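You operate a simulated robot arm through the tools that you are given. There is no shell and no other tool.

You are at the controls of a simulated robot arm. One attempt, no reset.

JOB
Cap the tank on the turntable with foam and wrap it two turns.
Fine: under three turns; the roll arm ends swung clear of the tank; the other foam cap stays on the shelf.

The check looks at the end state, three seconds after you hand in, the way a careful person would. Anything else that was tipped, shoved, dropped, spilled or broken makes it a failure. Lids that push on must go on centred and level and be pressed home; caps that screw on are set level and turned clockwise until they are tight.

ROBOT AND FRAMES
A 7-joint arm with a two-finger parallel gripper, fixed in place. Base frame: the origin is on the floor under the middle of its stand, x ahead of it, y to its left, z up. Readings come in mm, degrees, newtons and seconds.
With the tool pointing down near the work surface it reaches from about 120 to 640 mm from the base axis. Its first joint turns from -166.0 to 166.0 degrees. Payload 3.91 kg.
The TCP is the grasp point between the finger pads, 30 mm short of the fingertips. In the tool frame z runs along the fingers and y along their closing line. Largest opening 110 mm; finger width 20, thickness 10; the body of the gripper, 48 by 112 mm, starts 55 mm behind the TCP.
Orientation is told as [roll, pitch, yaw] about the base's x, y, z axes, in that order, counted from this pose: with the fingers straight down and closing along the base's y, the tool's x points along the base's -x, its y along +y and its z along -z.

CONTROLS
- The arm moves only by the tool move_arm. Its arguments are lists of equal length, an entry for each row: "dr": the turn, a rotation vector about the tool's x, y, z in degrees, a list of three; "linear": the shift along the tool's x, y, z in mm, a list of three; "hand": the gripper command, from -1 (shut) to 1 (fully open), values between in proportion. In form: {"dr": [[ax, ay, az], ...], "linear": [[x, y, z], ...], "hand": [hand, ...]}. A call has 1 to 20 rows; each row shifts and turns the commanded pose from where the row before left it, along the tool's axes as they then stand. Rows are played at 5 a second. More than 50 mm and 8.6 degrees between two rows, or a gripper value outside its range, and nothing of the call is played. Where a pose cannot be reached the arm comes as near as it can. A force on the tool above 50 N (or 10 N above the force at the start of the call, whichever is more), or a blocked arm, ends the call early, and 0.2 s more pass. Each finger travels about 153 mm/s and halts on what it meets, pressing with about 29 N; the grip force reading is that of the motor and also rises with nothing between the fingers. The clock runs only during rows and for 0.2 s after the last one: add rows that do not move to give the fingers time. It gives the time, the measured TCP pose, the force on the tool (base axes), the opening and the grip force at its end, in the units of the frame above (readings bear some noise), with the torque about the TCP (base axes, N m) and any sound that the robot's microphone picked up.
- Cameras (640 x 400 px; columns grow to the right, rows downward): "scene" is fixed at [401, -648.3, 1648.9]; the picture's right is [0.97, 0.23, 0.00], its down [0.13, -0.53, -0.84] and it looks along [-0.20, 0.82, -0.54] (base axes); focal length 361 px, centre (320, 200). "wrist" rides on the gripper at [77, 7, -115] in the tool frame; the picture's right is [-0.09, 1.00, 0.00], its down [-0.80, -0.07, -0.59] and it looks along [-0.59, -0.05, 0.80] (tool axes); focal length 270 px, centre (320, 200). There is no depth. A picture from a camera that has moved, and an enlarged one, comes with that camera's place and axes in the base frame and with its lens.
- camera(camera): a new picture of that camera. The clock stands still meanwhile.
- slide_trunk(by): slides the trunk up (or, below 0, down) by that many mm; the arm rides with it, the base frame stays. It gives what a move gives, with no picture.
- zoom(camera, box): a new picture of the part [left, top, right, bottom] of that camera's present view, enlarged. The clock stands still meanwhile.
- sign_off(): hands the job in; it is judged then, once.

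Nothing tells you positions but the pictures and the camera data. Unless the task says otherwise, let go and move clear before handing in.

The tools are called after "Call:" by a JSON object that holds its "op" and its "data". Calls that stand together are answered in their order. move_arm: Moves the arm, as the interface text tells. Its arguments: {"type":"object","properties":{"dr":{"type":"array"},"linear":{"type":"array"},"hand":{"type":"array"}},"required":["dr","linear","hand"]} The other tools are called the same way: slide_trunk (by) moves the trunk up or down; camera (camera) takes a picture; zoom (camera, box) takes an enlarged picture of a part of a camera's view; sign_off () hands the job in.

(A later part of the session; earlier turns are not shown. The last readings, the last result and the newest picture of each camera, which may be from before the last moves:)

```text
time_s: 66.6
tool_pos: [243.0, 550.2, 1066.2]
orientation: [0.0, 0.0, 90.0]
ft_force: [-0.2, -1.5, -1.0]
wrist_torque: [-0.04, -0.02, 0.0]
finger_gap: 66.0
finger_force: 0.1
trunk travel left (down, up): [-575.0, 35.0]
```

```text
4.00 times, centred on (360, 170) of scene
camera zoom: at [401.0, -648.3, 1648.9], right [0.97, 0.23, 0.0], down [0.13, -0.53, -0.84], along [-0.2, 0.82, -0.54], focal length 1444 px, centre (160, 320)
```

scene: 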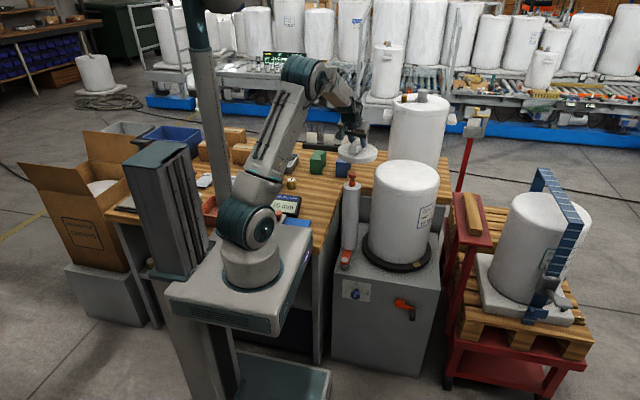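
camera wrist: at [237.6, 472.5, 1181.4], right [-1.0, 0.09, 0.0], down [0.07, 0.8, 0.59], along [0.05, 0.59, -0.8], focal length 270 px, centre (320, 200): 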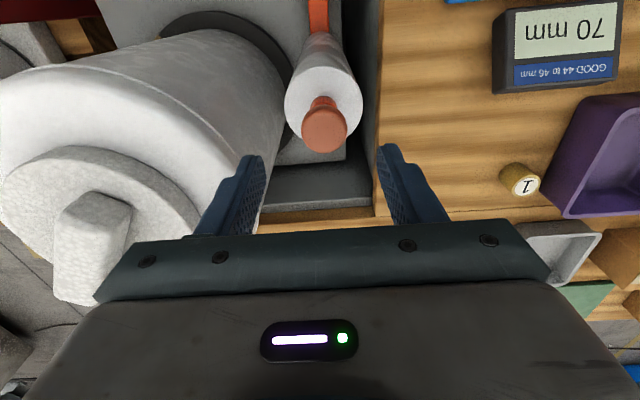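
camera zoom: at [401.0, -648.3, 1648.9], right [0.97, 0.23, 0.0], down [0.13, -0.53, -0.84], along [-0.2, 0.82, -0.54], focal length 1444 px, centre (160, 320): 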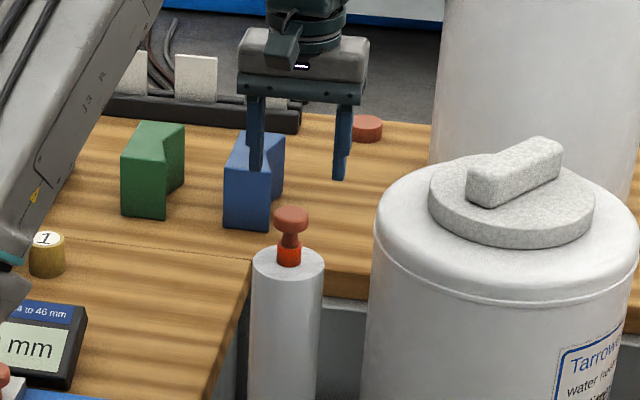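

Call:
{"op": "move_arm", "data": {"dr": [[0, 0, 0], [0, 0, 0], [0, 0, 0], [0, 0, 0], [0, 0, 0], [0, 0, 0]], "linear": [[1, 2, 17], [0, 0, 17], [0, 0, 16], [0, 0, 16], [0, 0, 15], [0, 0, 0]], "hand": [0.2, 0.2, 0.2, 0.2, 0.2, 0.2]}}

Call:
{"op": "zoom", "data": {"camera": "scene", "box": [320, 140, 390, 200]}}

Call:
{"op": "camera", "data": {"camera": "wrist"}}

```text
time_s: 68.0
tool_pos: [239.3, 550.1, 983.9]
orientation: [0.0, 0.0, 89.9]
ft_force: [0.2, 0.2, 0.0]
wrist_torque: [0.03, 0.0, -0.02]
finger_gap: 66.1
finger_force: 0.1
trunk travel left (down, up): [-575.0, 35.0]
```

```text
6.67 times, centred on (355, 170) of scene
camera zoom: at [401.0, -648.3, 1648.9], right [0.97, 0.23, 0.0], down [0.13, -0.53, -0.84], along [-0.2, 0.82, -0.54], focal length 2406 px, centre (87, 400)
```

zoom: 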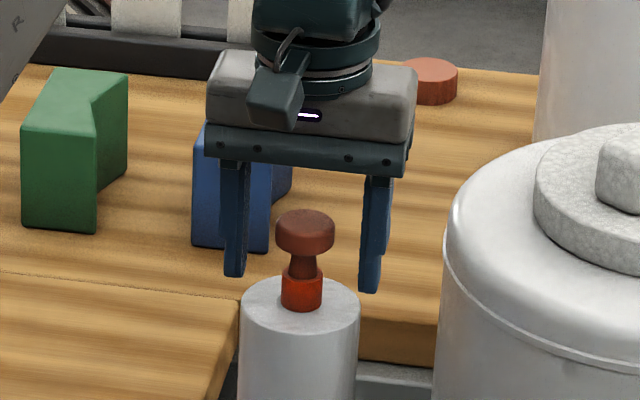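

```text
taken
camera wrist: at [234.0, 473.5, 1100.5], right [-1.0, 0.09, 0.0], down [0.07, 0.8, 0.59], along [0.05, 0.59, -0.8], focal length 270 px, centre (320, 200)
```

wrist: 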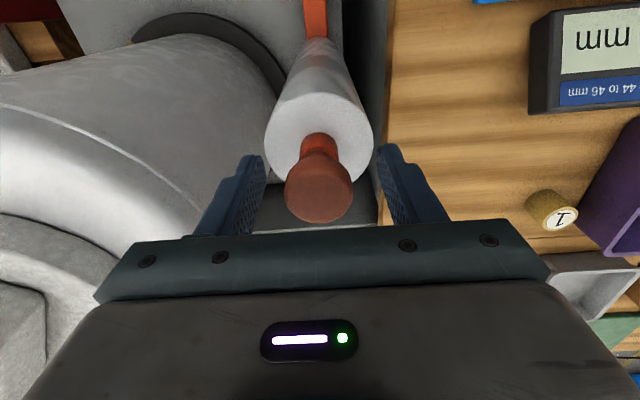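

The knob head is between the fingers. I'll close to a loose hold, then swing the roll arm about 20° toward the tank as a test.

Call:
{"op": "move_arm", "data": {"dr": [[0, 0, 0], [0, 0, 0], [0, 0, 2.5], [0, 0, 2.5], [0, 0, 5], [0, 0, 5], [0, 0, 5], [0, 0, 0]], "linear": [[0, 0, 0], [0, 0, 0], [0.09, -4.27, 0], [0.09, -4.27, 0], [0.373, -8.541, 0], [0.373, -8.541, 0], [0.373, -8.541, 0], [0, 0, 0]], "hand": [-0.31, -0.31, -0.31, -0.31, -0.31, -0.31, -0.31, -0.31]}}

Call:
{"op": "camera", "data": {"camera": "wrist"}}

Call:
{"op": "zoom", "data": {"camera": "scene", "box": [310, 130, 440, 280]}}

```text
time_s: 69.8
tool_pos: [272.8, 543.5, 983.8]
orientation: [0.0, -0.1, 69.9]
ft_force: [-0.4, -0.6, -1.1]
wrist_torque: [0.02, -0.05, 0.01]
finger_gap: 38.1
finger_force: 0.4
trunk travel left (down, up): [-575.0, 35.0]
```

```text
taken
camera wrist: at [241.4, 473.6, 1100.0], right [-0.9, 0.43, 0.0], down [0.34, 0.73, 0.59], along [0.25, 0.54, -0.8], focal length 270 px, centre (320, 200)
```

wrist: 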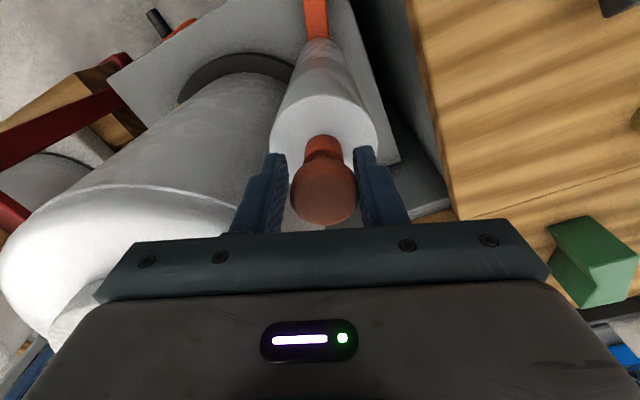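

```text
2.67 times, centred on (375, 205) of scene
camera zoom: at [401.0, -648.3, 1648.9], right [0.97, 0.23, 0.0], down [0.13, -0.53, -0.84], along [-0.2, 0.82, -0.54], focal length 962 px, centre (173, 187)
```

zoom: 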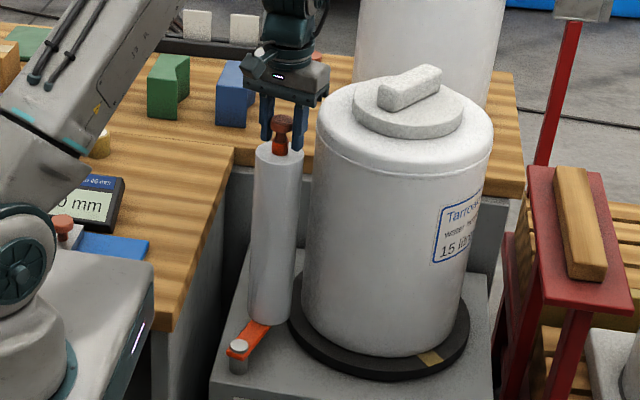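

The arm swings freely about its pivot. I'll continue toward the tank.

Call:
{"op": "move_arm", "data": {"dr": [[0, 0, 5], [0, 0, 5], [0, 0, 5], [0, 0, 5], [0, 0, 0]], "linear": [[0.373, -8.541, 0], [0.373, -8.541, 0], [0.373, -8.541, 0], [0.373, -8.541, 0], [0, 0, 0]], "hand": [-0.31, -0.31, -0.31, -0.31, -0.31]}}

Call:
{"op": "camera", "data": {"camera": "wrist"}}

Call:
{"op": "zoom", "data": {"camera": "scene", "box": [310, 130, 440, 280]}}

```text
time_s: 71.0
tool_pos: [303.6, 525.2, 984.8]
orientation: [0.0, -0.1, 49.7]
ft_force: [0.5, 0.0, 0.4]
wrist_torque: [-0.01, -0.01, -0.03]
finger_gap: 37.8
finger_force: 0.3
trunk travel left (down, up): [-575.0, 35.0]
```

```text
taken
camera wrist: at [250.0, 471.5, 1100.1], right [-0.7, 0.71, 0.0], down [0.57, 0.57, 0.59], along [0.42, 0.42, -0.8], focal length 270 px, centre (320, 200)
```

wrist: 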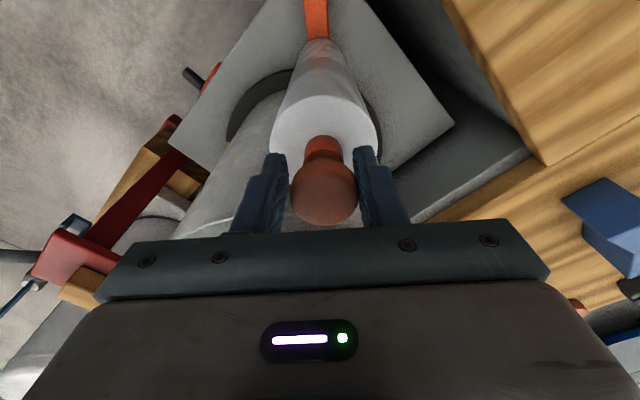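

```text
2.67 times, centred on (375, 205) of scene
camera zoom: at [401.0, -648.3, 1648.9], right [0.97, 0.23, 0.0], down [0.13, -0.53, -0.84], along [-0.2, 0.82, -0.54], focal length 962 px, centre (173, 187)
```

zoom: 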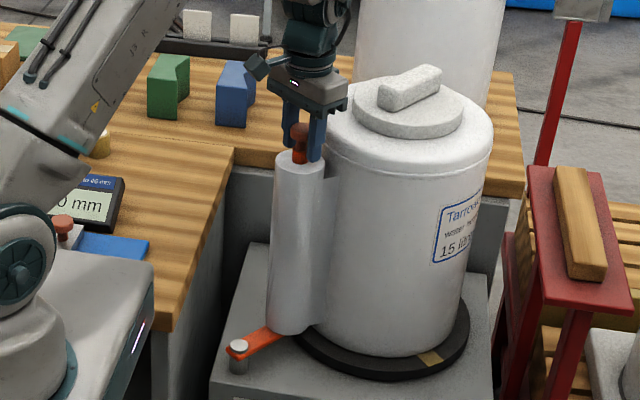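

Something like a sheet of film now seems to bridge the roll and the tank. I'll zoom in.

Call:
{"op": "zoom", "data": {"camera": "scene", "box": [350, 165, 430, 265]}}

Call:
{"op": "zoom", "data": {"camera": "scene", "box": [355, 165, 395, 200]}}

Call:
{"op": "zoom", "data": {"camera": "wrist", "box": [170, 0, 480, 240]}}

```text
4.00 times, centred on (390, 215) of scene
camera zoom: at [401.0, -648.3, 1648.9], right [0.97, 0.23, 0.0], down [0.13, -0.53, -0.84], along [-0.2, 0.82, -0.54], focal length 1444 px, centre (40, 140)
```

zoom: 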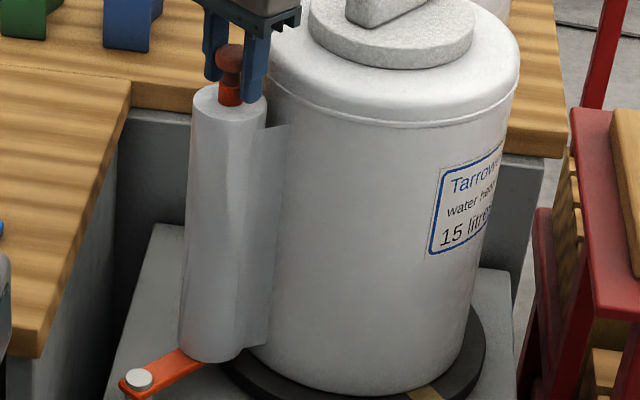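

```text
11.43 times, centred on (375, 182) of scene
camera zoom: at [401.0, -648.3, 1648.9], right [0.97, 0.23, 0.0], down [0.13, -0.53, -0.84], along [-0.2, 0.82, -0.54], focal length 4124 px, centre (-309, 400)
```

zoom: 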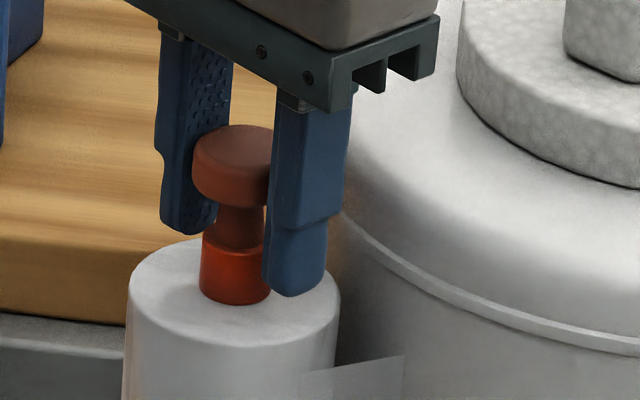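

```text
1.67 times, centred on (325, 120) of wrist
camera zoom: at [250.0, 471.5, 1100.1], right [-0.7, 0.71, 0.0], down [0.57, 0.57, 0.59], along [0.42, 0.42, -0.8], focal length 450 px, centre (312, 333)
```

zoom: 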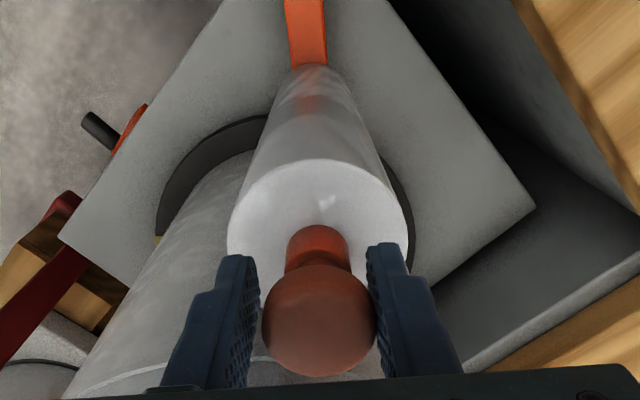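

A film tail now runs from the roll to the tank, so the roll is engaged. I'll nudge it about 4° further for margin, then let go and rise clear.

Call:
{"op": "move_arm", "data": {"dr": [[0, 0, 4], [0, 0, 0], [0, 0, 0], [0, 0, 0], [0, 0, 0], [0, 0, 0], [0, 0, 0], [0, 0, 0], [0, 0, 0]], "linear": [[0.24, -6.84, 0], [0, 0, 0], [0, 0, 0], [0, 0, 0], [0, 0, -10], [0, 0, -25], [0, 0, -40], [0, 0, -40], [0, 0, 0]], "hand": [-0.31, -0.31, 0.1, 0.2, 0.2, 0.2, 0.2, 0.2, 0.2]}}

Call:
{"op": "zoom", "data": {"camera": "scene", "box": [330, 130, 450, 280]}}

Call:
{"op": "camera", "data": {"camera": "wrist"}}

```text
time_s: 73.0
tool_pos: [307.9, 522.4, 1098.9]
orientation: [0.0, 0.1, 45.8]
ft_force: [-0.7, 0.1, 0.0]
wrist_torque: [0.01, 0.0, 0.01]
finger_gap: 66.1
finger_force: 0.1
trunk travel left (down, up): [-575.0, 35.0]
```

```text
2.67 times, centred on (390, 205) of scene
camera zoom: at [401.0, -648.3, 1648.9], right [0.97, 0.23, 0.0], down [0.13, -0.53, -0.84], along [-0.2, 0.82, -0.54], focal length 962 px, centre (133, 187)
```

zoom: 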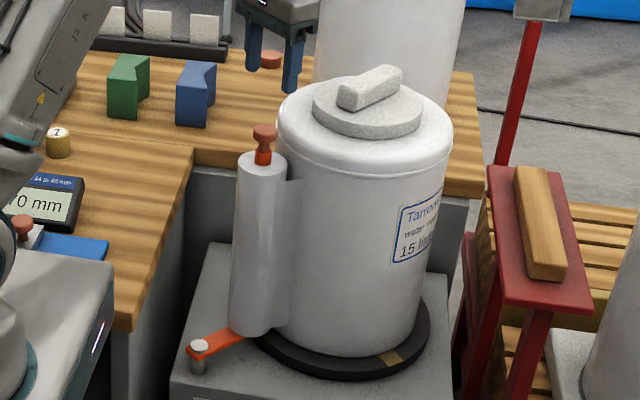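

```text
taken
camera wrist: at [250.5, 472.1, 1214.9], right [-0.65, 0.76, 0.0], down [0.61, 0.53, 0.59], along [0.45, 0.39, -0.8], focal length 270 px, centre (320, 200)
```

wrist: 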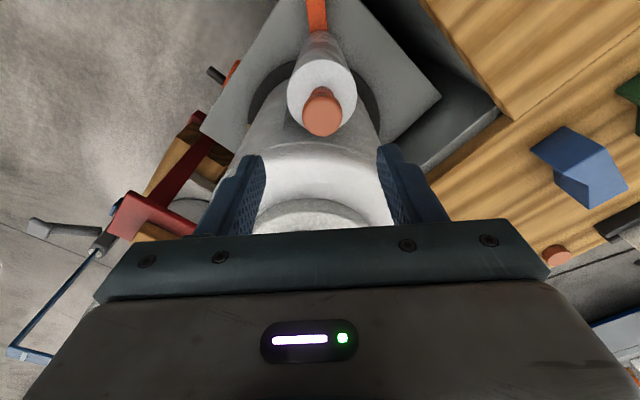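

The roll stays in place. Next is the crank, at about (482, 400, 504), with its handle near (530, y 347–390, 489). I'll retract in front of the machine, then lower the trunk.

Call:
{"op": "move_arm", "data": {"dr": [[0, 0, 0], [0, 0, 0], [0, 0, 0], [0, 0, 0], [0, 0, 0], [0, 0, 0], [0, 0, 0], [0, 0, 0], [0, 0, 0]], "linear": [[0, 0, -40], [15.65, -36.3, -1.4], [15.65, -36.3, -1.4], [15.65, -36.3, -1.4], [15.65, -36.3, -1.4], [15.65, -36.3, -1.4], [15.65, -36.3, -1.4], [15.65, -36.3, -1.4], [15.65, -36.3, -1.4]], "hand": [0.2, 0.2, 0.2, 0.2, 0.2, 0.2, 0.2, 0.2, 0.2]}}

Call:
{"op": "camera", "data": {"camera": "scene"}}

Call:
{"op": "camera", "data": {"camera": "wrist"}}

```text
time_s: 75.0
tool_pos: [426.3, 225.5, 1154.9]
orientation: [0.1, 0.1, 45.9]
ft_force: [-0.3, -0.9, 0.1]
wrist_torque: [0.01, 0.0, -0.03]
finger_gap: 66.0
finger_force: 0.0
trunk travel left (down, up): [-575.0, 35.0]
```

```text
taken
```

scene: 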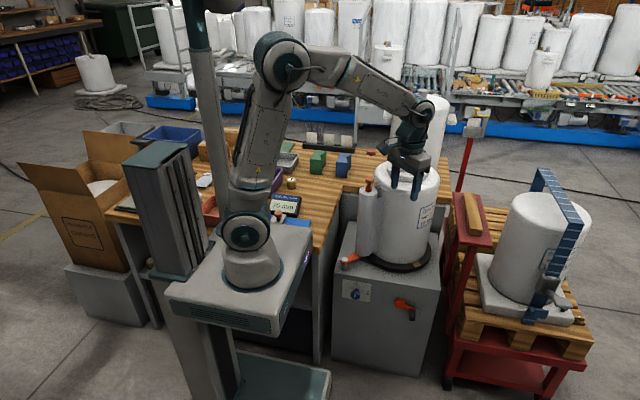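

```text
taken
camera wrist: at [369.7, 174.8, 1270.4], right [-0.65, 0.76, 0.0], down [0.61, 0.53, 0.59], along [0.45, 0.39, -0.8], focal length 270 px, centre (320, 200)
```

wrist: 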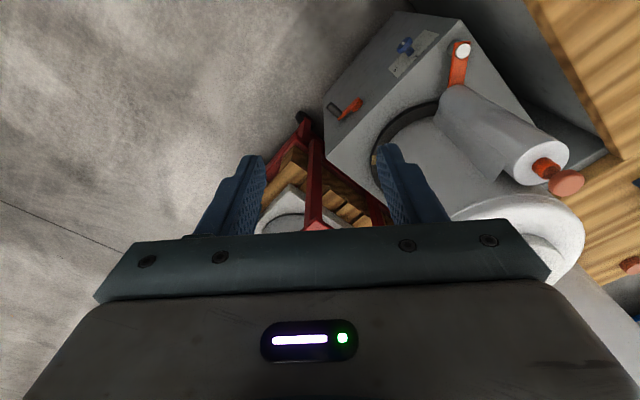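

Call:
{"op": "slide_trunk", "data": {"by": -200}}

Call:
{"op": "camera", "data": {"camera": "scene"}}

```text
time_s: 77.2
tool_pos: [426.3, 226.6, 954.8]
orientation: [-0.1, 0.0, 45.9]
ft_force: [0.4, -0.2, 0.4]
wrist_torque: [0.01, 0.03, 0.0]
finger_gap: 66.3
finger_force: 0.0
trunk travel left (down, up): [-375.0, 235.0]
```

```text
taken
```

scene: 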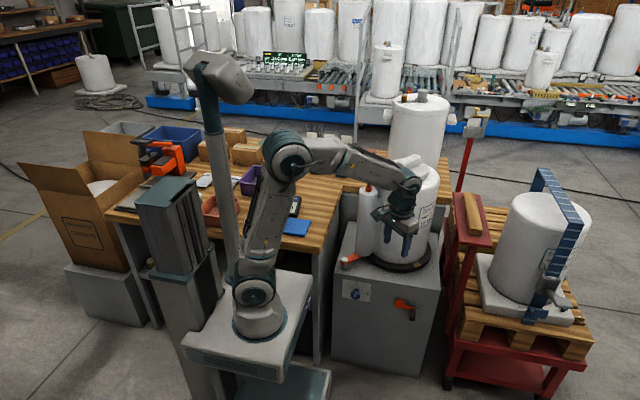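

Call:
{"op": "slide_trunk", "data": {"by": -200}}

Call:
{"op": "camera", "data": {"camera": "scene"}}

Call:
{"op": "camera", "data": {"camera": "wrist"}}

```text
time_s: 79.3
tool_pos: [426.3, 226.4, 755.3]
orientation: [-0.1, 0.0, 45.8]
ft_force: [-0.5, -0.7, 0.1]
wrist_torque: [-0.02, -0.01, 0.03]
finger_gap: 65.8
finger_force: 0.0
trunk travel left (down, up): [-175.0, 435.0]
```

```text
taken
```

scene: 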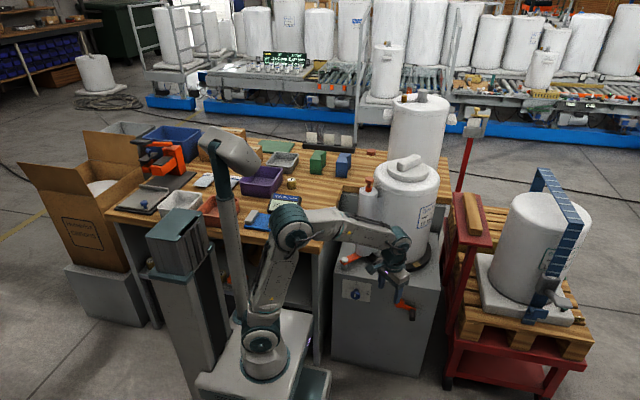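

```text
taken
camera wrist: at [369.4, 175.8, 870.5], right [-0.65, 0.76, 0.0], down [0.61, 0.53, 0.59], along [0.45, 0.39, -0.8], focal length 270 px, centre (320, 200)
```

wrist: 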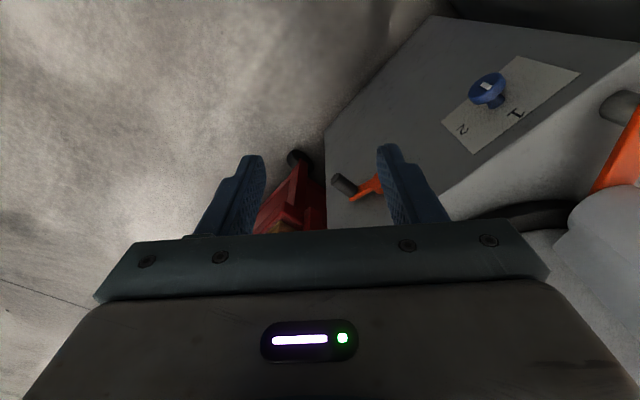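

Trunk is down. Now I'll turn the tool to face the machine, pointing horizontally along +y.

Call:
{"op": "move_arm", "data": {"dr": [[0, 0, -7.4], [0, 0, -7.4], [0, 0, -7.4], [0, 0, -7.4], [0, 0, -7.4], [0, 0, -7.2], [0, -8, 0], [0, -8, 0], [0, -8, 0], [0, -8, 0], [0, -8, 0], [0, 0, 0]], "linear": [[0, 0, 0], [0, 0, 0], [0, 0, 0], [0, 0, 0], [0, 0, 0], [0, 0, 0], [0, 0, 0], [0, 0, 0], [0, 0, 0], [0, 0, 0], [0, 0, 0], [0, 0, 0]], "hand": [0.2, 0.2, 0.2, 0.2, 0.2, 0.2, 0.2, 0.2, 0.2, 0.2, 0.2, 0.2]}}

Call:
{"op": "camera", "data": {"camera": "scene"}}

Call:
{"op": "camera", "data": {"camera": "wrist"}}

```text
time_s: 81.9
tool_pos: [425.1, 226.2, 753.5]
orientation: [0.0, -40.1, 90.2]
ft_force: [-0.8, 0.2, -0.2]
wrist_torque: [0.03, 0.02, 0.01]
finger_gap: 65.8
finger_force: 0.1
trunk travel left (down, up): [-175.0, 435.0]
```

```text
taken
```

scene: 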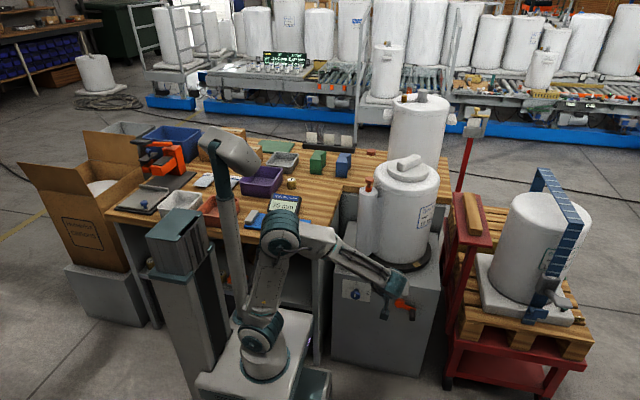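

```text
taken
camera wrist: at [420.7, 94.1, 793.6], right [-1.0, 0.06, 0.06], down [0.07, 0.23, 0.97], along [0.05, 0.97, -0.23], focal length 270 px, centre (320, 200)
```

wrist: 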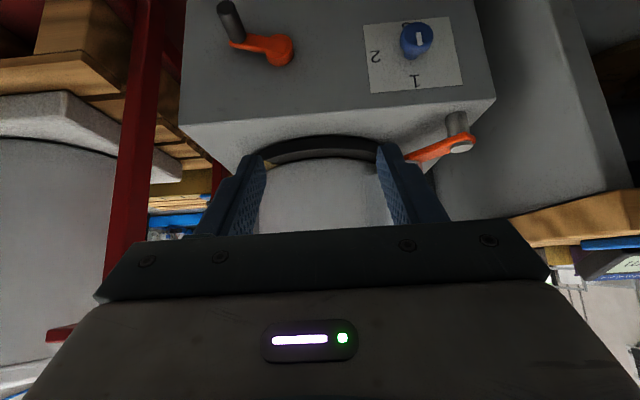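

Call:
{"op": "zoom", "data": {"camera": "wrist", "box": [180, 0, 500, 200]}}

Call:
{"op": "zoom", "data": {"camera": "scene", "box": [310, 230, 470, 350]}}

```text
2.00 times, centred on (340, 100) of wrist
camera zoom: at [420.7, 94.1, 793.6], right [-1.0, 0.06, 0.06], down [0.07, 0.23, 0.97], along [0.05, 0.97, -0.23], focal length 541 px, centre (280, 400)
```

zoom: 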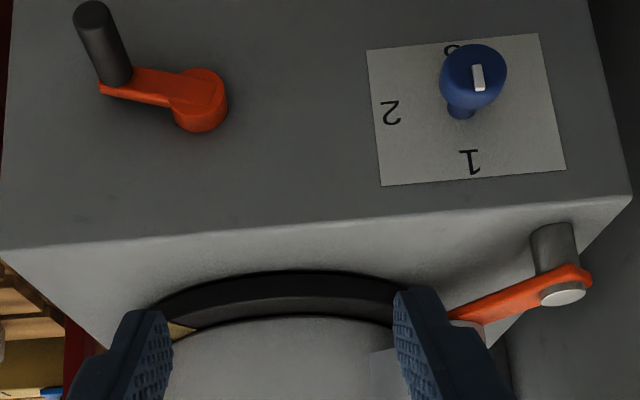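

```text
3.33 times, centred on (390, 290) of scene
camera zoom: at [401.0, -648.3, 1648.9], right [0.97, 0.23, 0.0], down [0.13, -0.53, -0.84], along [-0.2, 0.82, -0.54], focal length 1203 px, centre (87, -100)
```

zoom: 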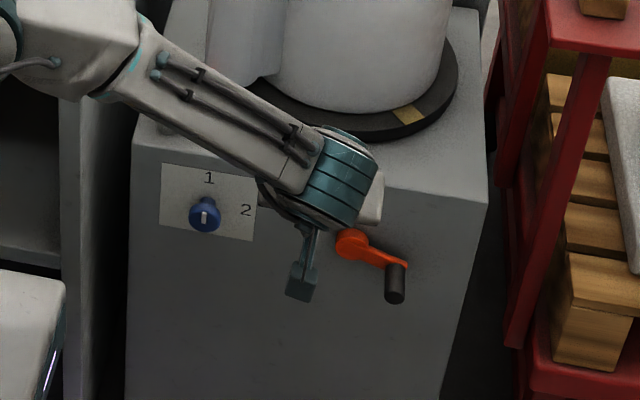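

There may be a third mark near the selector knob. I'll zoom in on it.

Call:
{"op": "zoom", "data": {"camera": "wrist", "box": [355, 5, 475, 100]}}

Call:
{"op": "zoom", "data": {"camera": "scene", "box": [338, 275, 374, 305]}}

```text
4.21 times, centred on (415, 52) of wrist
camera zoom: at [420.7, 94.1, 793.6], right [-1.0, 0.06, 0.06], down [0.07, 0.23, 0.97], along [0.05, 0.97, -0.23], focal length 1138 px, centre (-80, 821)
```

zoom: 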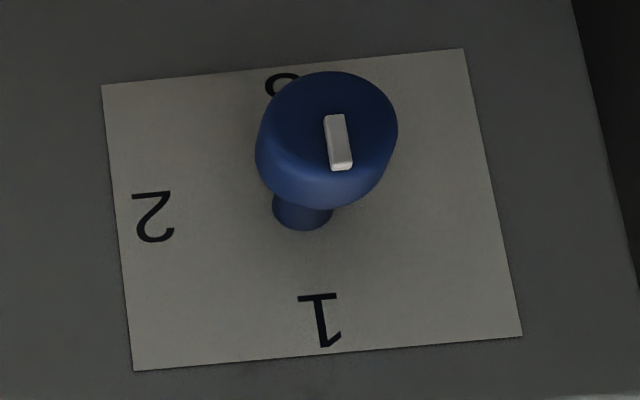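

```text
13.33 times, centred on (356, 290) of scene
camera zoom: at [401.0, -648.3, 1648.9], right [0.97, 0.23, 0.0], down [0.13, -0.53, -0.84], along [-0.2, 0.82, -0.54], focal length 4812 px, centre (-160, -1000)
```

zoom: 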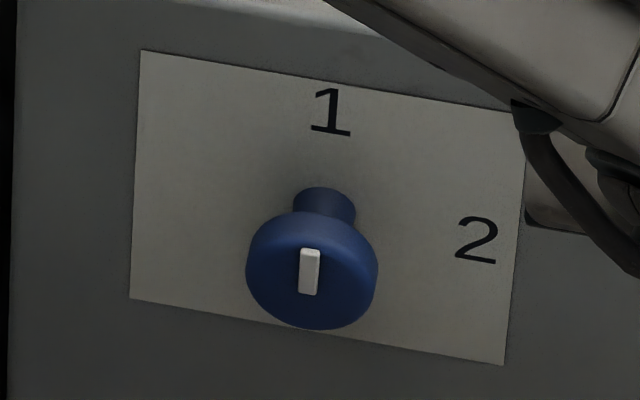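

The selector points at 1; there are also marks for 2 and probably 3, and I'll leave it alone. The crank hub is near (480, 398, 507) and the handle axis near (533, 491), y 345–390. I'll finish tilting to horizontal and line up with the handle.

Call:
{"op": "move_arm", "data": {"dr": [[0, -8.33, 0], [0, -8.33, 0], [0, -8.33, 0], [0, -8.33, 0], [0, -8.33, 0], [0, -8.33, 0], [0, 0, 0]], "linear": [[0, 0, 0], [0, 0, 0], [0, 0, 0], [0, 0, 0], [0, 0, 0], [0, 0, 0], [0, 0, 0]], "hand": [0.2, 0.2, 0.2, 0.2, 0.2, 0.2, 0.2]}}

Call:
{"op": "camera", "data": {"camera": "scene"}}

```text
time_s: 83.5
tool_pos: [426.1, 227.0, 754.8]
orientation: [168.1, -90.0, -78.0]
ft_force: [-0.4, 0.6, -1.0]
wrist_torque: [-0.01, -0.01, 0.01]
finger_gap: 65.8
finger_force: 0.1
trunk travel left (down, up): [-175.0, 435.0]
```

```text
taken
```

scene: 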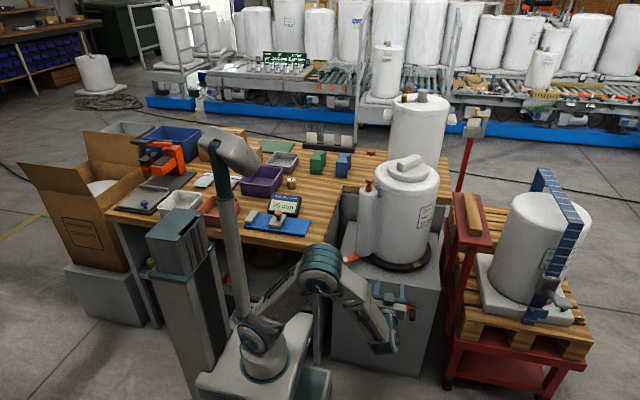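

Call:
{"op": "move_arm", "data": {"dr": [[0, 0, 0], [0, 0, 0], [0, 0, 0], [0, 0, 0], [0, 0, 0], [0, 0, 0], [0, 0, 0], [0, 0, 0], [0, 0, 0], [0, 0, 0]], "linear": [[29.3, -12, 6], [29.3, -12, 6], [29.3, -12, 6], [29.3, -12, 6], [29.3, -12, 6], [29.3, -12, 6], [29.3, -12, 6], [29.3, -12, 6], [29.3, -12, 6], [0, 0, 0]], "hand": [0.2, 0.2, 0.2, 0.2, 0.2, 0.2, 0.2, 0.2, 0.2, 0.2]}}

Call:
{"op": "camera", "data": {"camera": "scene"}}

Call:
{"op": "camera", "data": {"camera": "wrist"}}

```text
time_s: 85.7
tool_pos: [536.8, 281.5, 489.9]
orientation: [53.8, -90.0, 36.5]
ft_force: [0.3, -0.2, 0.0]
wrist_torque: [-0.04, 0.01, 0.0]
finger_gap: 65.9
finger_force: 0.1
trunk travel left (down, up): [-175.0, 435.0]
```

```text
taken
```

scene: 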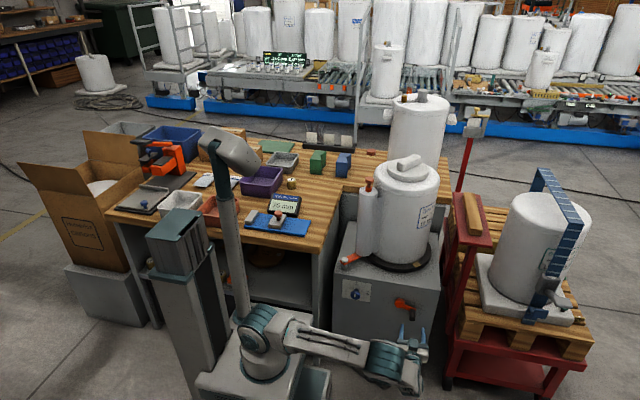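

```text
taken
camera wrist: at [529.8, 166.3, 414.3], right [-1.0, 0.0, 0.09], down [0.07, -0.59, 0.8], along [0.05, 0.8, 0.59], focal length 270 px, centre (320, 200)
```

wrist: 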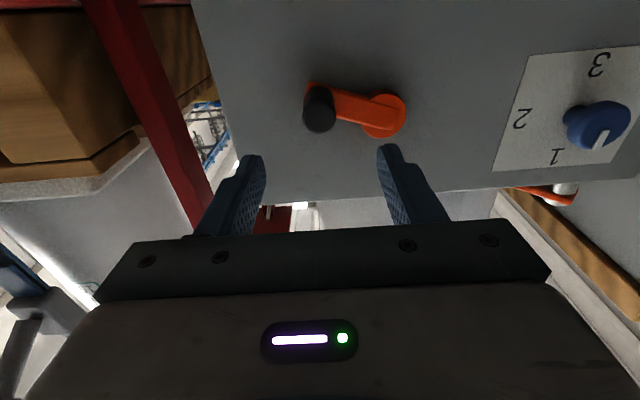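

Combining both wrist views, the handle axis is at about (536.5, z 477), y 355–400, and the hub is near (481, 407, 500). I'm about 12 mm too high, so I'll correct that and check before advancing.

Call:
{"op": "move_arm", "data": {"dr": [[0, 0, 0], [0, 0, 0], [0, 0, 0], [0, 0, 0]], "linear": [[12.5, 0, 0], [0, 0, 20], [0, 0, 20], [0, 0, 0]], "hand": [0.2, 0.2, 0.2, 0.2]}}

Call:
{"op": "camera", "data": {"camera": "wrist"}}

Call:
{"op": "zoom", "data": {"camera": "scene", "box": [370, 270, 470, 370]}}

```text
time_s: 86.7
tool_pos: [534.1, 320.2, 479.0]
orientation: [100.1, -90.0, -10.0]
ft_force: [-0.2, -0.5, -0.1]
wrist_torque: [0.0, 0.02, 0.02]
finger_gap: 66.0
finger_force: 0.1
trunk travel left (down, up): [-175.0, 435.0]
```

```text
taken
camera wrist: at [528.8, 205.0, 403.1], right [-1.0, 0.0, 0.09], down [0.07, -0.59, 0.8], along [0.05, 0.8, 0.59], focal length 270 px, centre (320, 200)
```

wrist: 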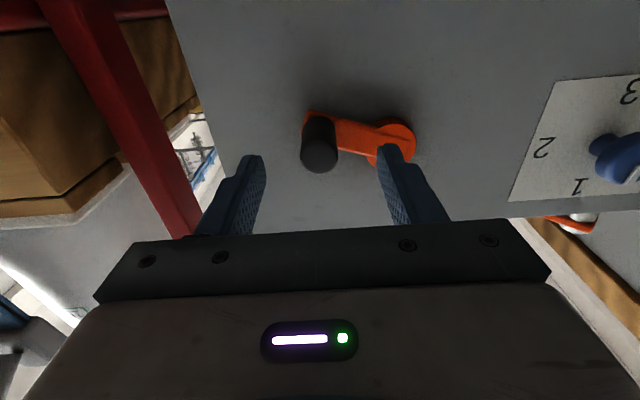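

```text
4.00 times, centred on (420, 320) of scene
camera zoom: at [401.0, -648.3, 1648.9], right [0.97, 0.23, 0.0], down [0.13, -0.53, -0.84], along [-0.2, 0.82, -0.54], focal length 1444 px, centre (-80, -280)
```

zoom: 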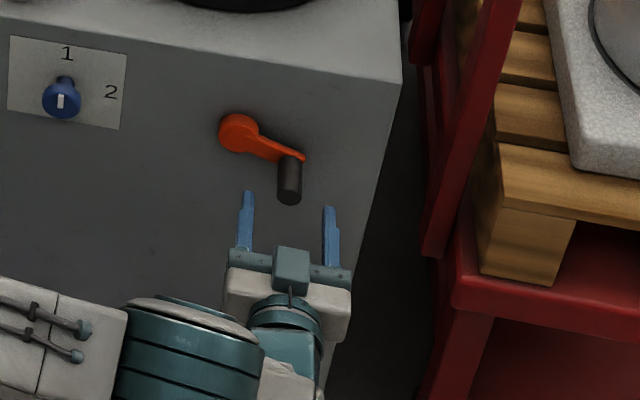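

Aligned. I'll advance so the fingers straddle the handle.

Call:
{"op": "move_arm", "data": {"dr": [[0, 0, 0], [0, 0, 0], [0, 0, 0], [0, 0, 0]], "linear": [[0, 0, 13], [0, 0, 13], [0, 0, 12], [0, 0, 0]], "hand": [0.2, 0.2, 0.2, 0.2]}}

Call:
{"op": "camera", "data": {"camera": "wrist"}}

Call:
{"op": "zoom", "data": {"camera": "scene", "box": [370, 270, 470, 370]}}

```text
time_s: 87.7
tool_pos: [534.2, 358.1, 479.0]
orientation: [89.2, -89.9, 0.9]
ft_force: [-0.6, -0.6, -0.6]
wrist_torque: [-0.03, -0.01, -0.01]
finger_gap: 65.9
finger_force: 0.0
trunk travel left (down, up): [-175.0, 435.0]
```

```text
taken
camera wrist: at [529.4, 243.3, 403.3], right [-1.0, 0.0, 0.09], down [0.07, -0.59, 0.8], along [0.05, 0.8, 0.59], focal length 270 px, centre (320, 200)
```

wrist: 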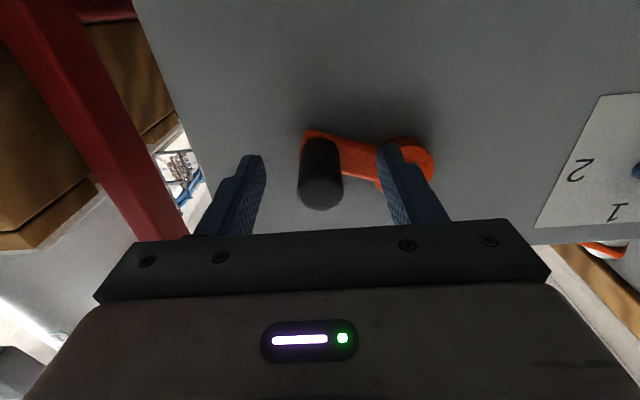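

```text
4.00 times, centred on (420, 320) of scene
camera zoom: at [401.0, -648.3, 1648.9], right [0.97, 0.23, 0.0], down [0.13, -0.53, -0.84], along [-0.2, 0.82, -0.54], focal length 1444 px, centre (-80, -280)
```

zoom: 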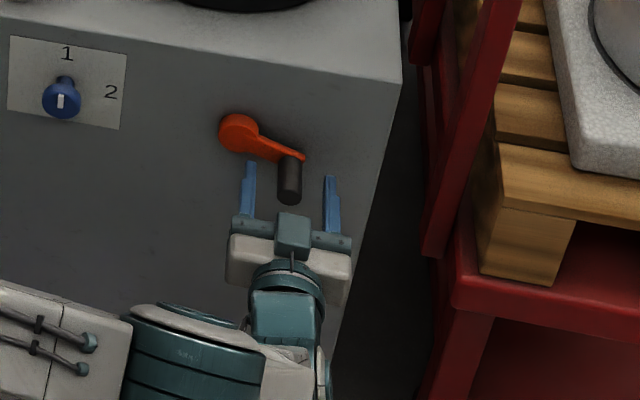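

Call:
{"op": "move_arm", "data": {"dr": [[0, 0, 0], [0, 0, 0], [0, 0, 0], [0, 0, 0]], "linear": [[0, 0, 0], [0, 0, 0], [0, 0, 0], [0, 0, 0]], "hand": [-0.2, -0.5, -1, -1]}}

Call:
{"op": "camera", "data": {"camera": "wrist"}}

```text
time_s: 88.7
tool_pos: [534.4, 358.0, 478.6]
orientation: [81.8, -89.9, 8.4]
ft_force: [-1.6, 0.0, 0.3]
wrist_torque: [-0.03, 0.1, -0.45]
finger_gap: 22.6
finger_force: 45.3
trunk travel left (down, up): [-175.0, 435.0]
```

```text
taken
camera wrist: at [529.3, 243.1, 403.4], right [-1.0, 0.0, 0.09], down [0.07, -0.59, 0.8], along [0.05, 0.8, 0.59], focal length 270 px, centre (320, 200)
```

wrist: 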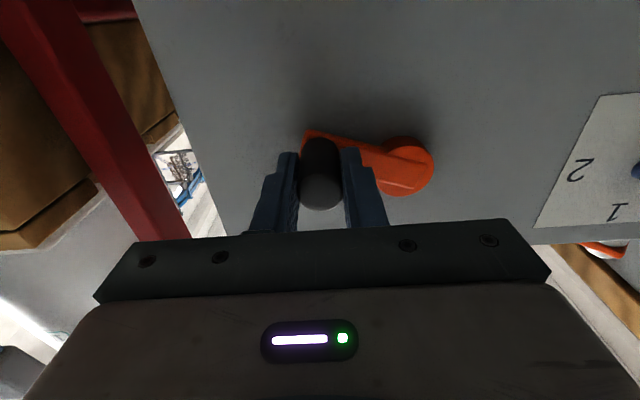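

The handle is gripped at about 22.6 mm. I'll try a small 20° clockwise turn of the crank and watch the force and the turntable marker.

Call:
{"op": "move_arm", "data": {"dr": [[0, 0, 0], [0, 0, 0], [0, 0, 0], [0, 0, 0], [0, 0, 0]], "linear": [[4.66, 2.16, 0], [4.45, 2.56, 0], [4.22, 2.94, 0], [3.94, 3.29, 0], [0, 0, 0]], "hand": [-1, -1, -1, -1, -1]}}

Call:
{"op": "zoom", "data": {"camera": "scene", "box": [355, 220, 445, 276]}}

Call:
{"op": "camera", "data": {"camera": "wrist"}}

```text
time_s: 89.9
tool_pos: [523.8, 356.9, 458.6]
orientation: [25.9, -89.6, 64.0]
ft_force: [21.6, 1.1, -15.1]
wrist_torque: [0.34, 0.19, 0.47]
finger_gap: 24.0
finger_force: 44.8
trunk travel left (down, up): [-175.0, 435.0]
```

```text
7.11 times, centred on (400, 248) of scene
camera zoom: at [401.0, -648.3, 1648.9], right [0.97, 0.23, 0.0], down [0.13, -0.53, -0.84], along [-0.2, 0.82, -0.54], focal length 2566 px, centre (-249, -141)
```

zoom: 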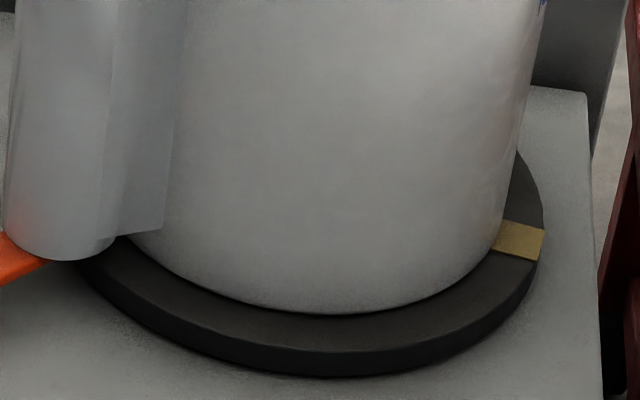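

```text
taken
camera wrist: at [518.9, 242.5, 383.6], right [-1.0, 0.0, 0.09], down [0.07, -0.59, 0.8], along [0.05, 0.81, 0.59], focal length 270 px, centre (320, 200)
```

wrist: 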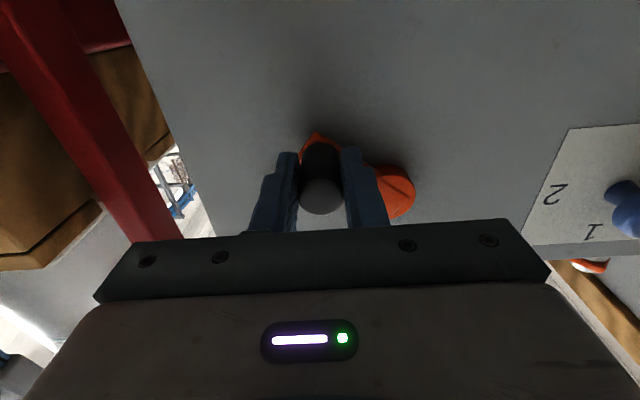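

Turning the crank clockwise turns the table counter-clockwise, pulling film properly, and the table moves faster than the crank. The radial force shows my circle was a bit tight, so I'll correct the centre and continue in small segments.

Call:
{"op": "move_arm", "data": {"dr": [[0, 0, 0], [0, 0, 0], [0, 0, 0], [0, 0, 0], [0, 0, 0], [0, 0, 0], [0, 0, 0], [0, 0, 0], [0, 0, 0]], "linear": [[6.5, 3.3, 0], [3.3, 3.8, 0], [3.0, 4.0, 0], [2.6, 4.4, 0], [2.3, 4.5, 0], [1.8, 4.7, 0], [1.4, 4.9, 0], [1.0, 4.9, 0], [0, 0, 0]], "hand": [-1, -1, -1, -1, -1, -1, -1, -1, -1]}}

Call:
{"op": "zoom", "data": {"camera": "scene", "box": [340, 200, 460, 280]}}

Call:
{"op": "camera", "data": {"camera": "wrist"}}

```text
time_s: 91.9
tool_pos: [487.5, 358.7, 439.5]
orientation: [110.5, -90.1, -20.0]
ft_force: [-7.1, -26.0, -10.6]
wrist_torque: [0.07, -0.34, -0.96]
finger_gap: 23.4
finger_force: 45.6
trunk travel left (down, up): [-175.0, 435.0]
```

```text
5.00 times, centred on (400, 240) of scene
camera zoom: at [401.0, -648.3, 1648.9], right [0.97, 0.23, 0.0], down [0.13, -0.53, -0.84], along [-0.2, 0.82, -0.54], focal length 1804 px, centre (-80, 0)
```

zoom: 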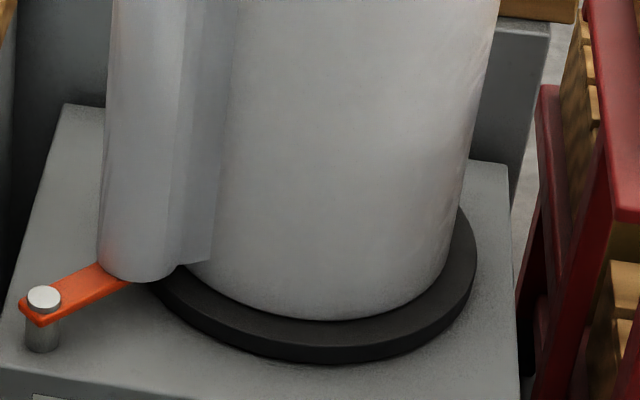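

```text
taken
camera wrist: at [482.2, 244.5, 363.6], right [-1.0, -0.01, 0.09], down [0.07, -0.59, 0.8], along [0.05, 0.8, 0.59], focal length 270 px, centre (320, 200)
```

wrist: 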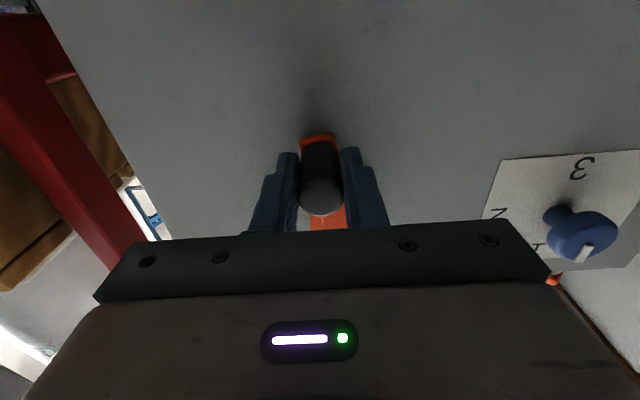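

The table is turning; the marker has gone round behind the tank. A circle fit to the measured handle positions gives a hub at (482.6, 492.8) and a radius of 53.6. I'll ease the axial load a little and continue clockwise.

Call:
{"op": "move_arm", "data": {"dr": [[0, 0, 0], [0, 0, 0], [0, 0, 0], [0, 0, 0], [0, 0, 0], [0, 0, 0], [0, 0, 0], [0, 0, 0], [0, 0, 0], [0, 0, 0]], "linear": [[0.5, 4.6, -3], [-0.1, 4.7, 0], [-0.4, 4.6, 0], [-0.9, 4.6, 0], [-1.3, 4.5, 0], [-1.6, 4.4, 0], [-2.1, 4.2, 0], [-2.3, 4.1, 0], [-2.8, 3.7, 0], [0, 0, 0]], "hand": [-1, -1, -1, -1, -1, -1, -1, -1, -1, -1]}}

Call:
{"op": "zoom", "data": {"camera": "scene", "box": [330, 160, 470, 280]}}

Call:
{"op": "zoom", "data": {"camera": "scene", "box": [370, 270, 470, 370]}}

```text
time_s: 94.1
tool_pos: [448.6, 356.7, 449.6]
orientation: [1.0, -89.9, 89.3]
ft_force: [-10.2, -17.6, -5.3]
wrist_torque: [-0.65, -0.26, -0.59]
finger_gap: 23.4
finger_force: 45.5
trunk travel left (down, up): [-175.0, 435.0]
```

```text
3.33 times, centred on (400, 220) of scene
camera zoom: at [401.0, -648.3, 1648.9], right [0.97, 0.23, 0.0], down [0.13, -0.53, -0.84], along [-0.2, 0.82, -0.54], focal length 1203 px, centre (53, 133)
```

zoom: 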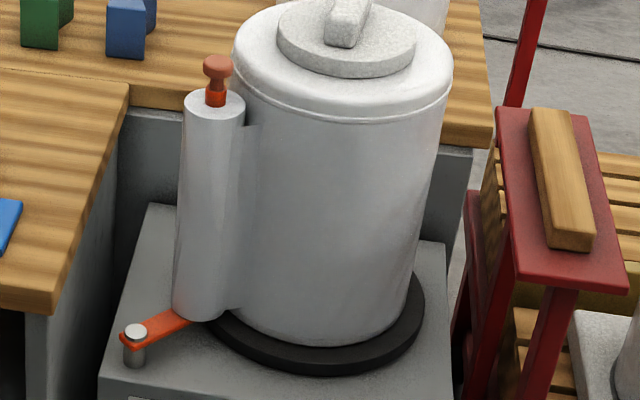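

```text
4.00 times, centred on (420, 320) of scene
camera zoom: at [401.0, -648.3, 1648.9], right [0.97, 0.23, 0.0], down [0.13, -0.53, -0.84], along [-0.2, 0.82, -0.54], focal length 1444 px, centre (-80, -280)
```

zoom: 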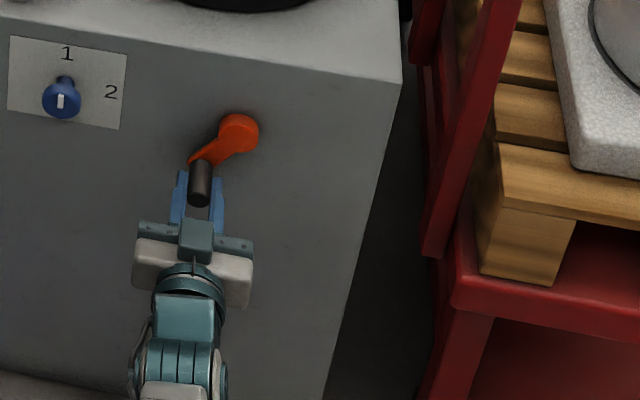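

Call:
{"op": "zoom", "data": {"camera": "scene", "box": [380, 140, 440, 190]}}

```text
8.00 times, centred on (410, 165) of scene
camera zoom: at [401.0, -648.3, 1648.9], right [0.97, 0.23, 0.0], down [0.13, -0.53, -0.84], along [-0.2, 0.82, -0.54], focal length 2887 px, centre (-400, 480)
```

zoom: 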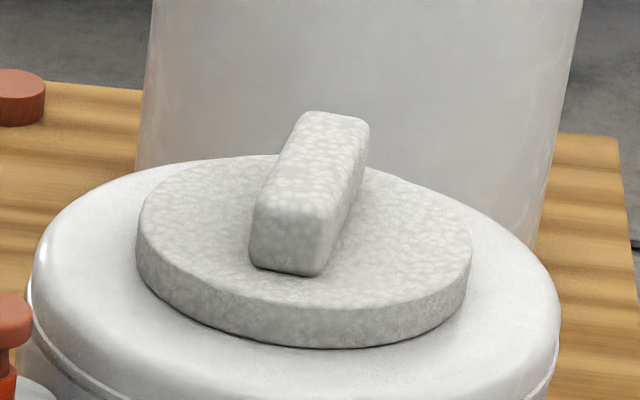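

The crank holds well in the grip. From the cap's rib, the table has turned about 209° for about 109° of crank, roughly 2:1. I'll keep going with the refined circle.

Call:
{"op": "move_arm", "data": {"dr": [[0, 0, 0], [0, 0, 0], [0, 0, 0], [0, 0, 0], [0, 0, 0], [0, 0, 0], [0, 0, 0], [0, 0, 0], [0, 0, 0], [0, 0, 0], [0, 0, 0], [0, 0, 0]], "linear": [[-1.9, 4.6, -1.5], [-3.4, 3.6, 0], [-3.6, 3.2, 0], [-3.9, 2.9, 0], [-4.1, 2.6, 0], [-4.3, 2.2, 0], [-4.6, 1.8, 0], [-4.6, 1.4, 0], [-4.8, 1.1, 0], [-4.8, 0.5, 0], [-4.9, 0.2, 0], [0, 0, 0]], "hand": [-1, -1, -1, -1, -1, -1, -1, -1, -1, -1, -1, -1]}}

Call:
{"op": "zoom", "data": {"camera": "scene", "box": [380, 140, 440, 190]}}

Call:
{"op": "zoom", "data": {"camera": "scene", "box": [320, 160, 480, 370]}}

```text
time_s: 96.7
tool_pos: [423.1, 354.6, 497.4]
orientation: [179.8, -89.8, -89.5]
ft_force: [-28.5, -38.0, -5.8]
wrist_torque: [-0.38, 0.32, -0.46]
finger_gap: 23.4
finger_force: 44.8
trunk travel left (down, up): [-175.0, 435.0]
```

```text
8.00 times, centred on (410, 165) of scene
camera zoom: at [401.0, -648.3, 1648.9], right [0.97, 0.23, 0.0], down [0.13, -0.53, -0.84], along [-0.2, 0.82, -0.54], focal length 2887 px, centre (-400, 480)
```

zoom: 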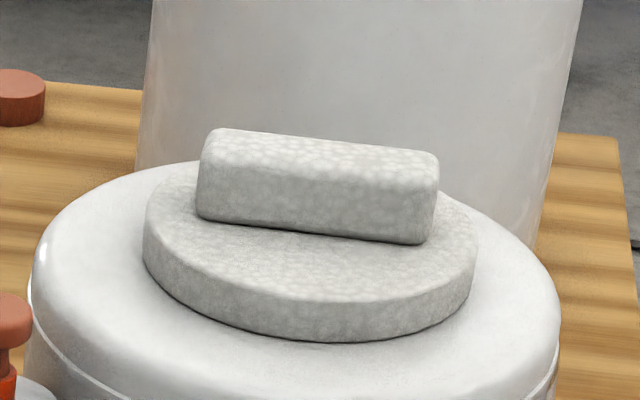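

```text
1.90 times, centred on (400, 265) of scene
camera zoom: at [401.0, -648.3, 1648.9], right [0.97, 0.23, 0.0], down [0.13, -0.53, -0.84], along [-0.2, 0.82, -0.54], focal length 687 px, centre (168, 76)
```

zoom: 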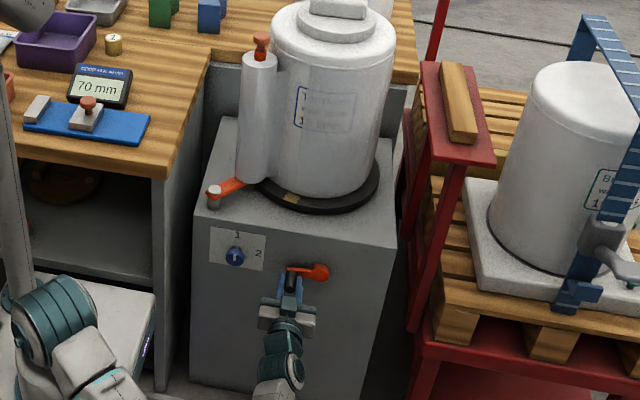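

The table has turned about 308°, and the wrap shows over the label. The axial force has crept up, so I'll open the fingers briefly at this point, let the load relax, re-centre on the handle and regrip.

Call:
{"op": "move_arm", "data": {"dr": [[0, 0, 0], [0, 0, 0], [0, 0, 0]], "linear": [[0, 0, 0], [0, 0, 0], [0, 0, 0]], "hand": [-0.4, -0.2, -0.2]}}

Call:
{"op": "camera", "data": {"camera": "wrist"}}

Call:
{"op": "zoom", "data": {"camera": "scene", "box": [370, 270, 450, 350]}}

```text
time_s: 97.5
tool_pos: [424.7, 355.5, 496.2]
orientation: [90.4, -89.9, -0.2]
ft_force: [0.5, 1.4, 0.5]
wrist_torque: [-0.01, 0.0, 0.0]
finger_gap: 44.1
finger_force: 0.1
trunk travel left (down, up): [-175.0, 435.0]
```

```text
taken
camera wrist: at [419.8, 241.1, 420.0], right [-1.0, 0.0, 0.09], down [0.07, -0.59, 0.8], along [0.05, 0.8, 0.59], focal length 270 px, centre (320, 200)
```

wrist: 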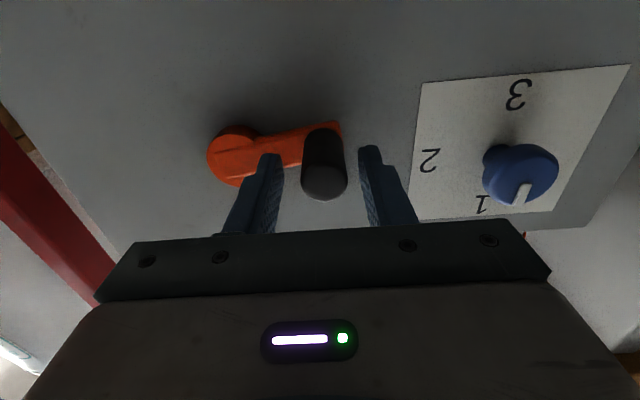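

```text
5.00 times, centred on (410, 310) of scene
camera zoom: at [401.0, -648.3, 1648.9], right [0.97, 0.23, 0.0], down [0.13, -0.53, -0.84], along [-0.2, 0.82, -0.54], focal length 1804 px, centre (-130, -350)
```

zoom: 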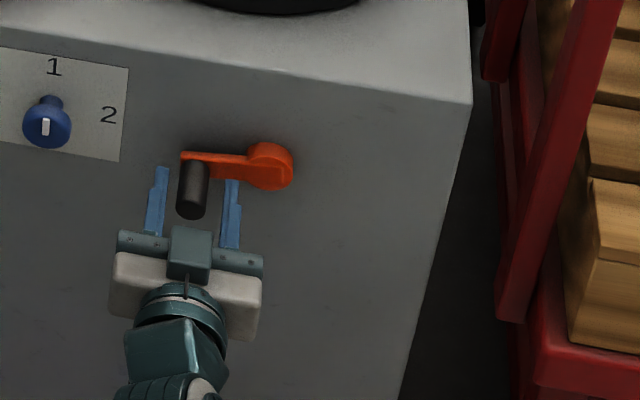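

Call:
{"op": "zoom", "data": {"camera": "wrist", "box": [200, 100, 420, 240]}}

Call:
{"op": "zoom", "data": {"camera": "scene", "box": [340, 160, 460, 280]}}

```text
2.86 times, centred on (310, 170) of wrist
camera zoom: at [419.8, 241.1, 420.0], right [-1.0, 0.0, 0.09], down [0.07, -0.59, 0.8], along [0.05, 0.8, 0.59], focal length 772 px, centre (349, 286)
```

zoom: 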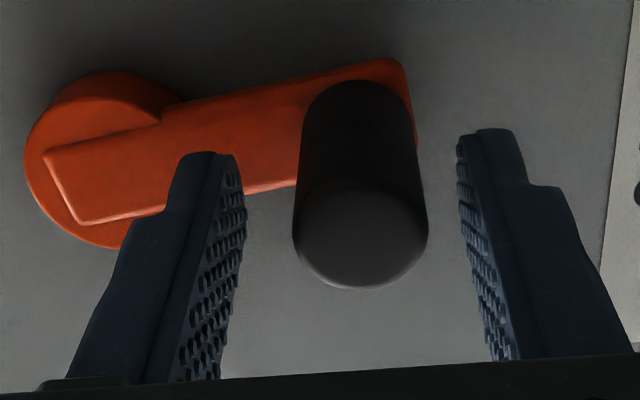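

```text
3.33 times, centred on (400, 220) of scene
camera zoom: at [401.0, -648.3, 1648.9], right [0.97, 0.23, 0.0], down [0.13, -0.53, -0.84], along [-0.2, 0.82, -0.54], focal length 1203 px, centre (53, 133)
```

zoom: 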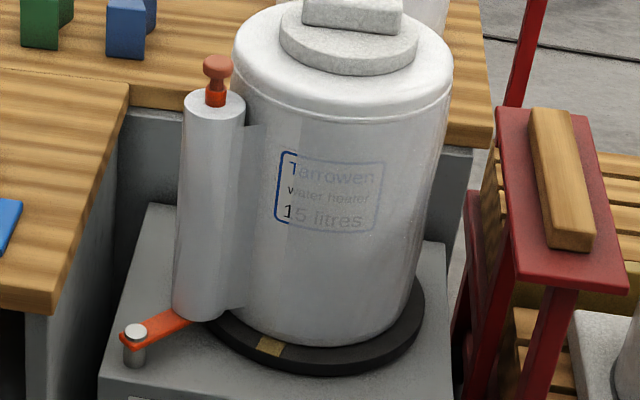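

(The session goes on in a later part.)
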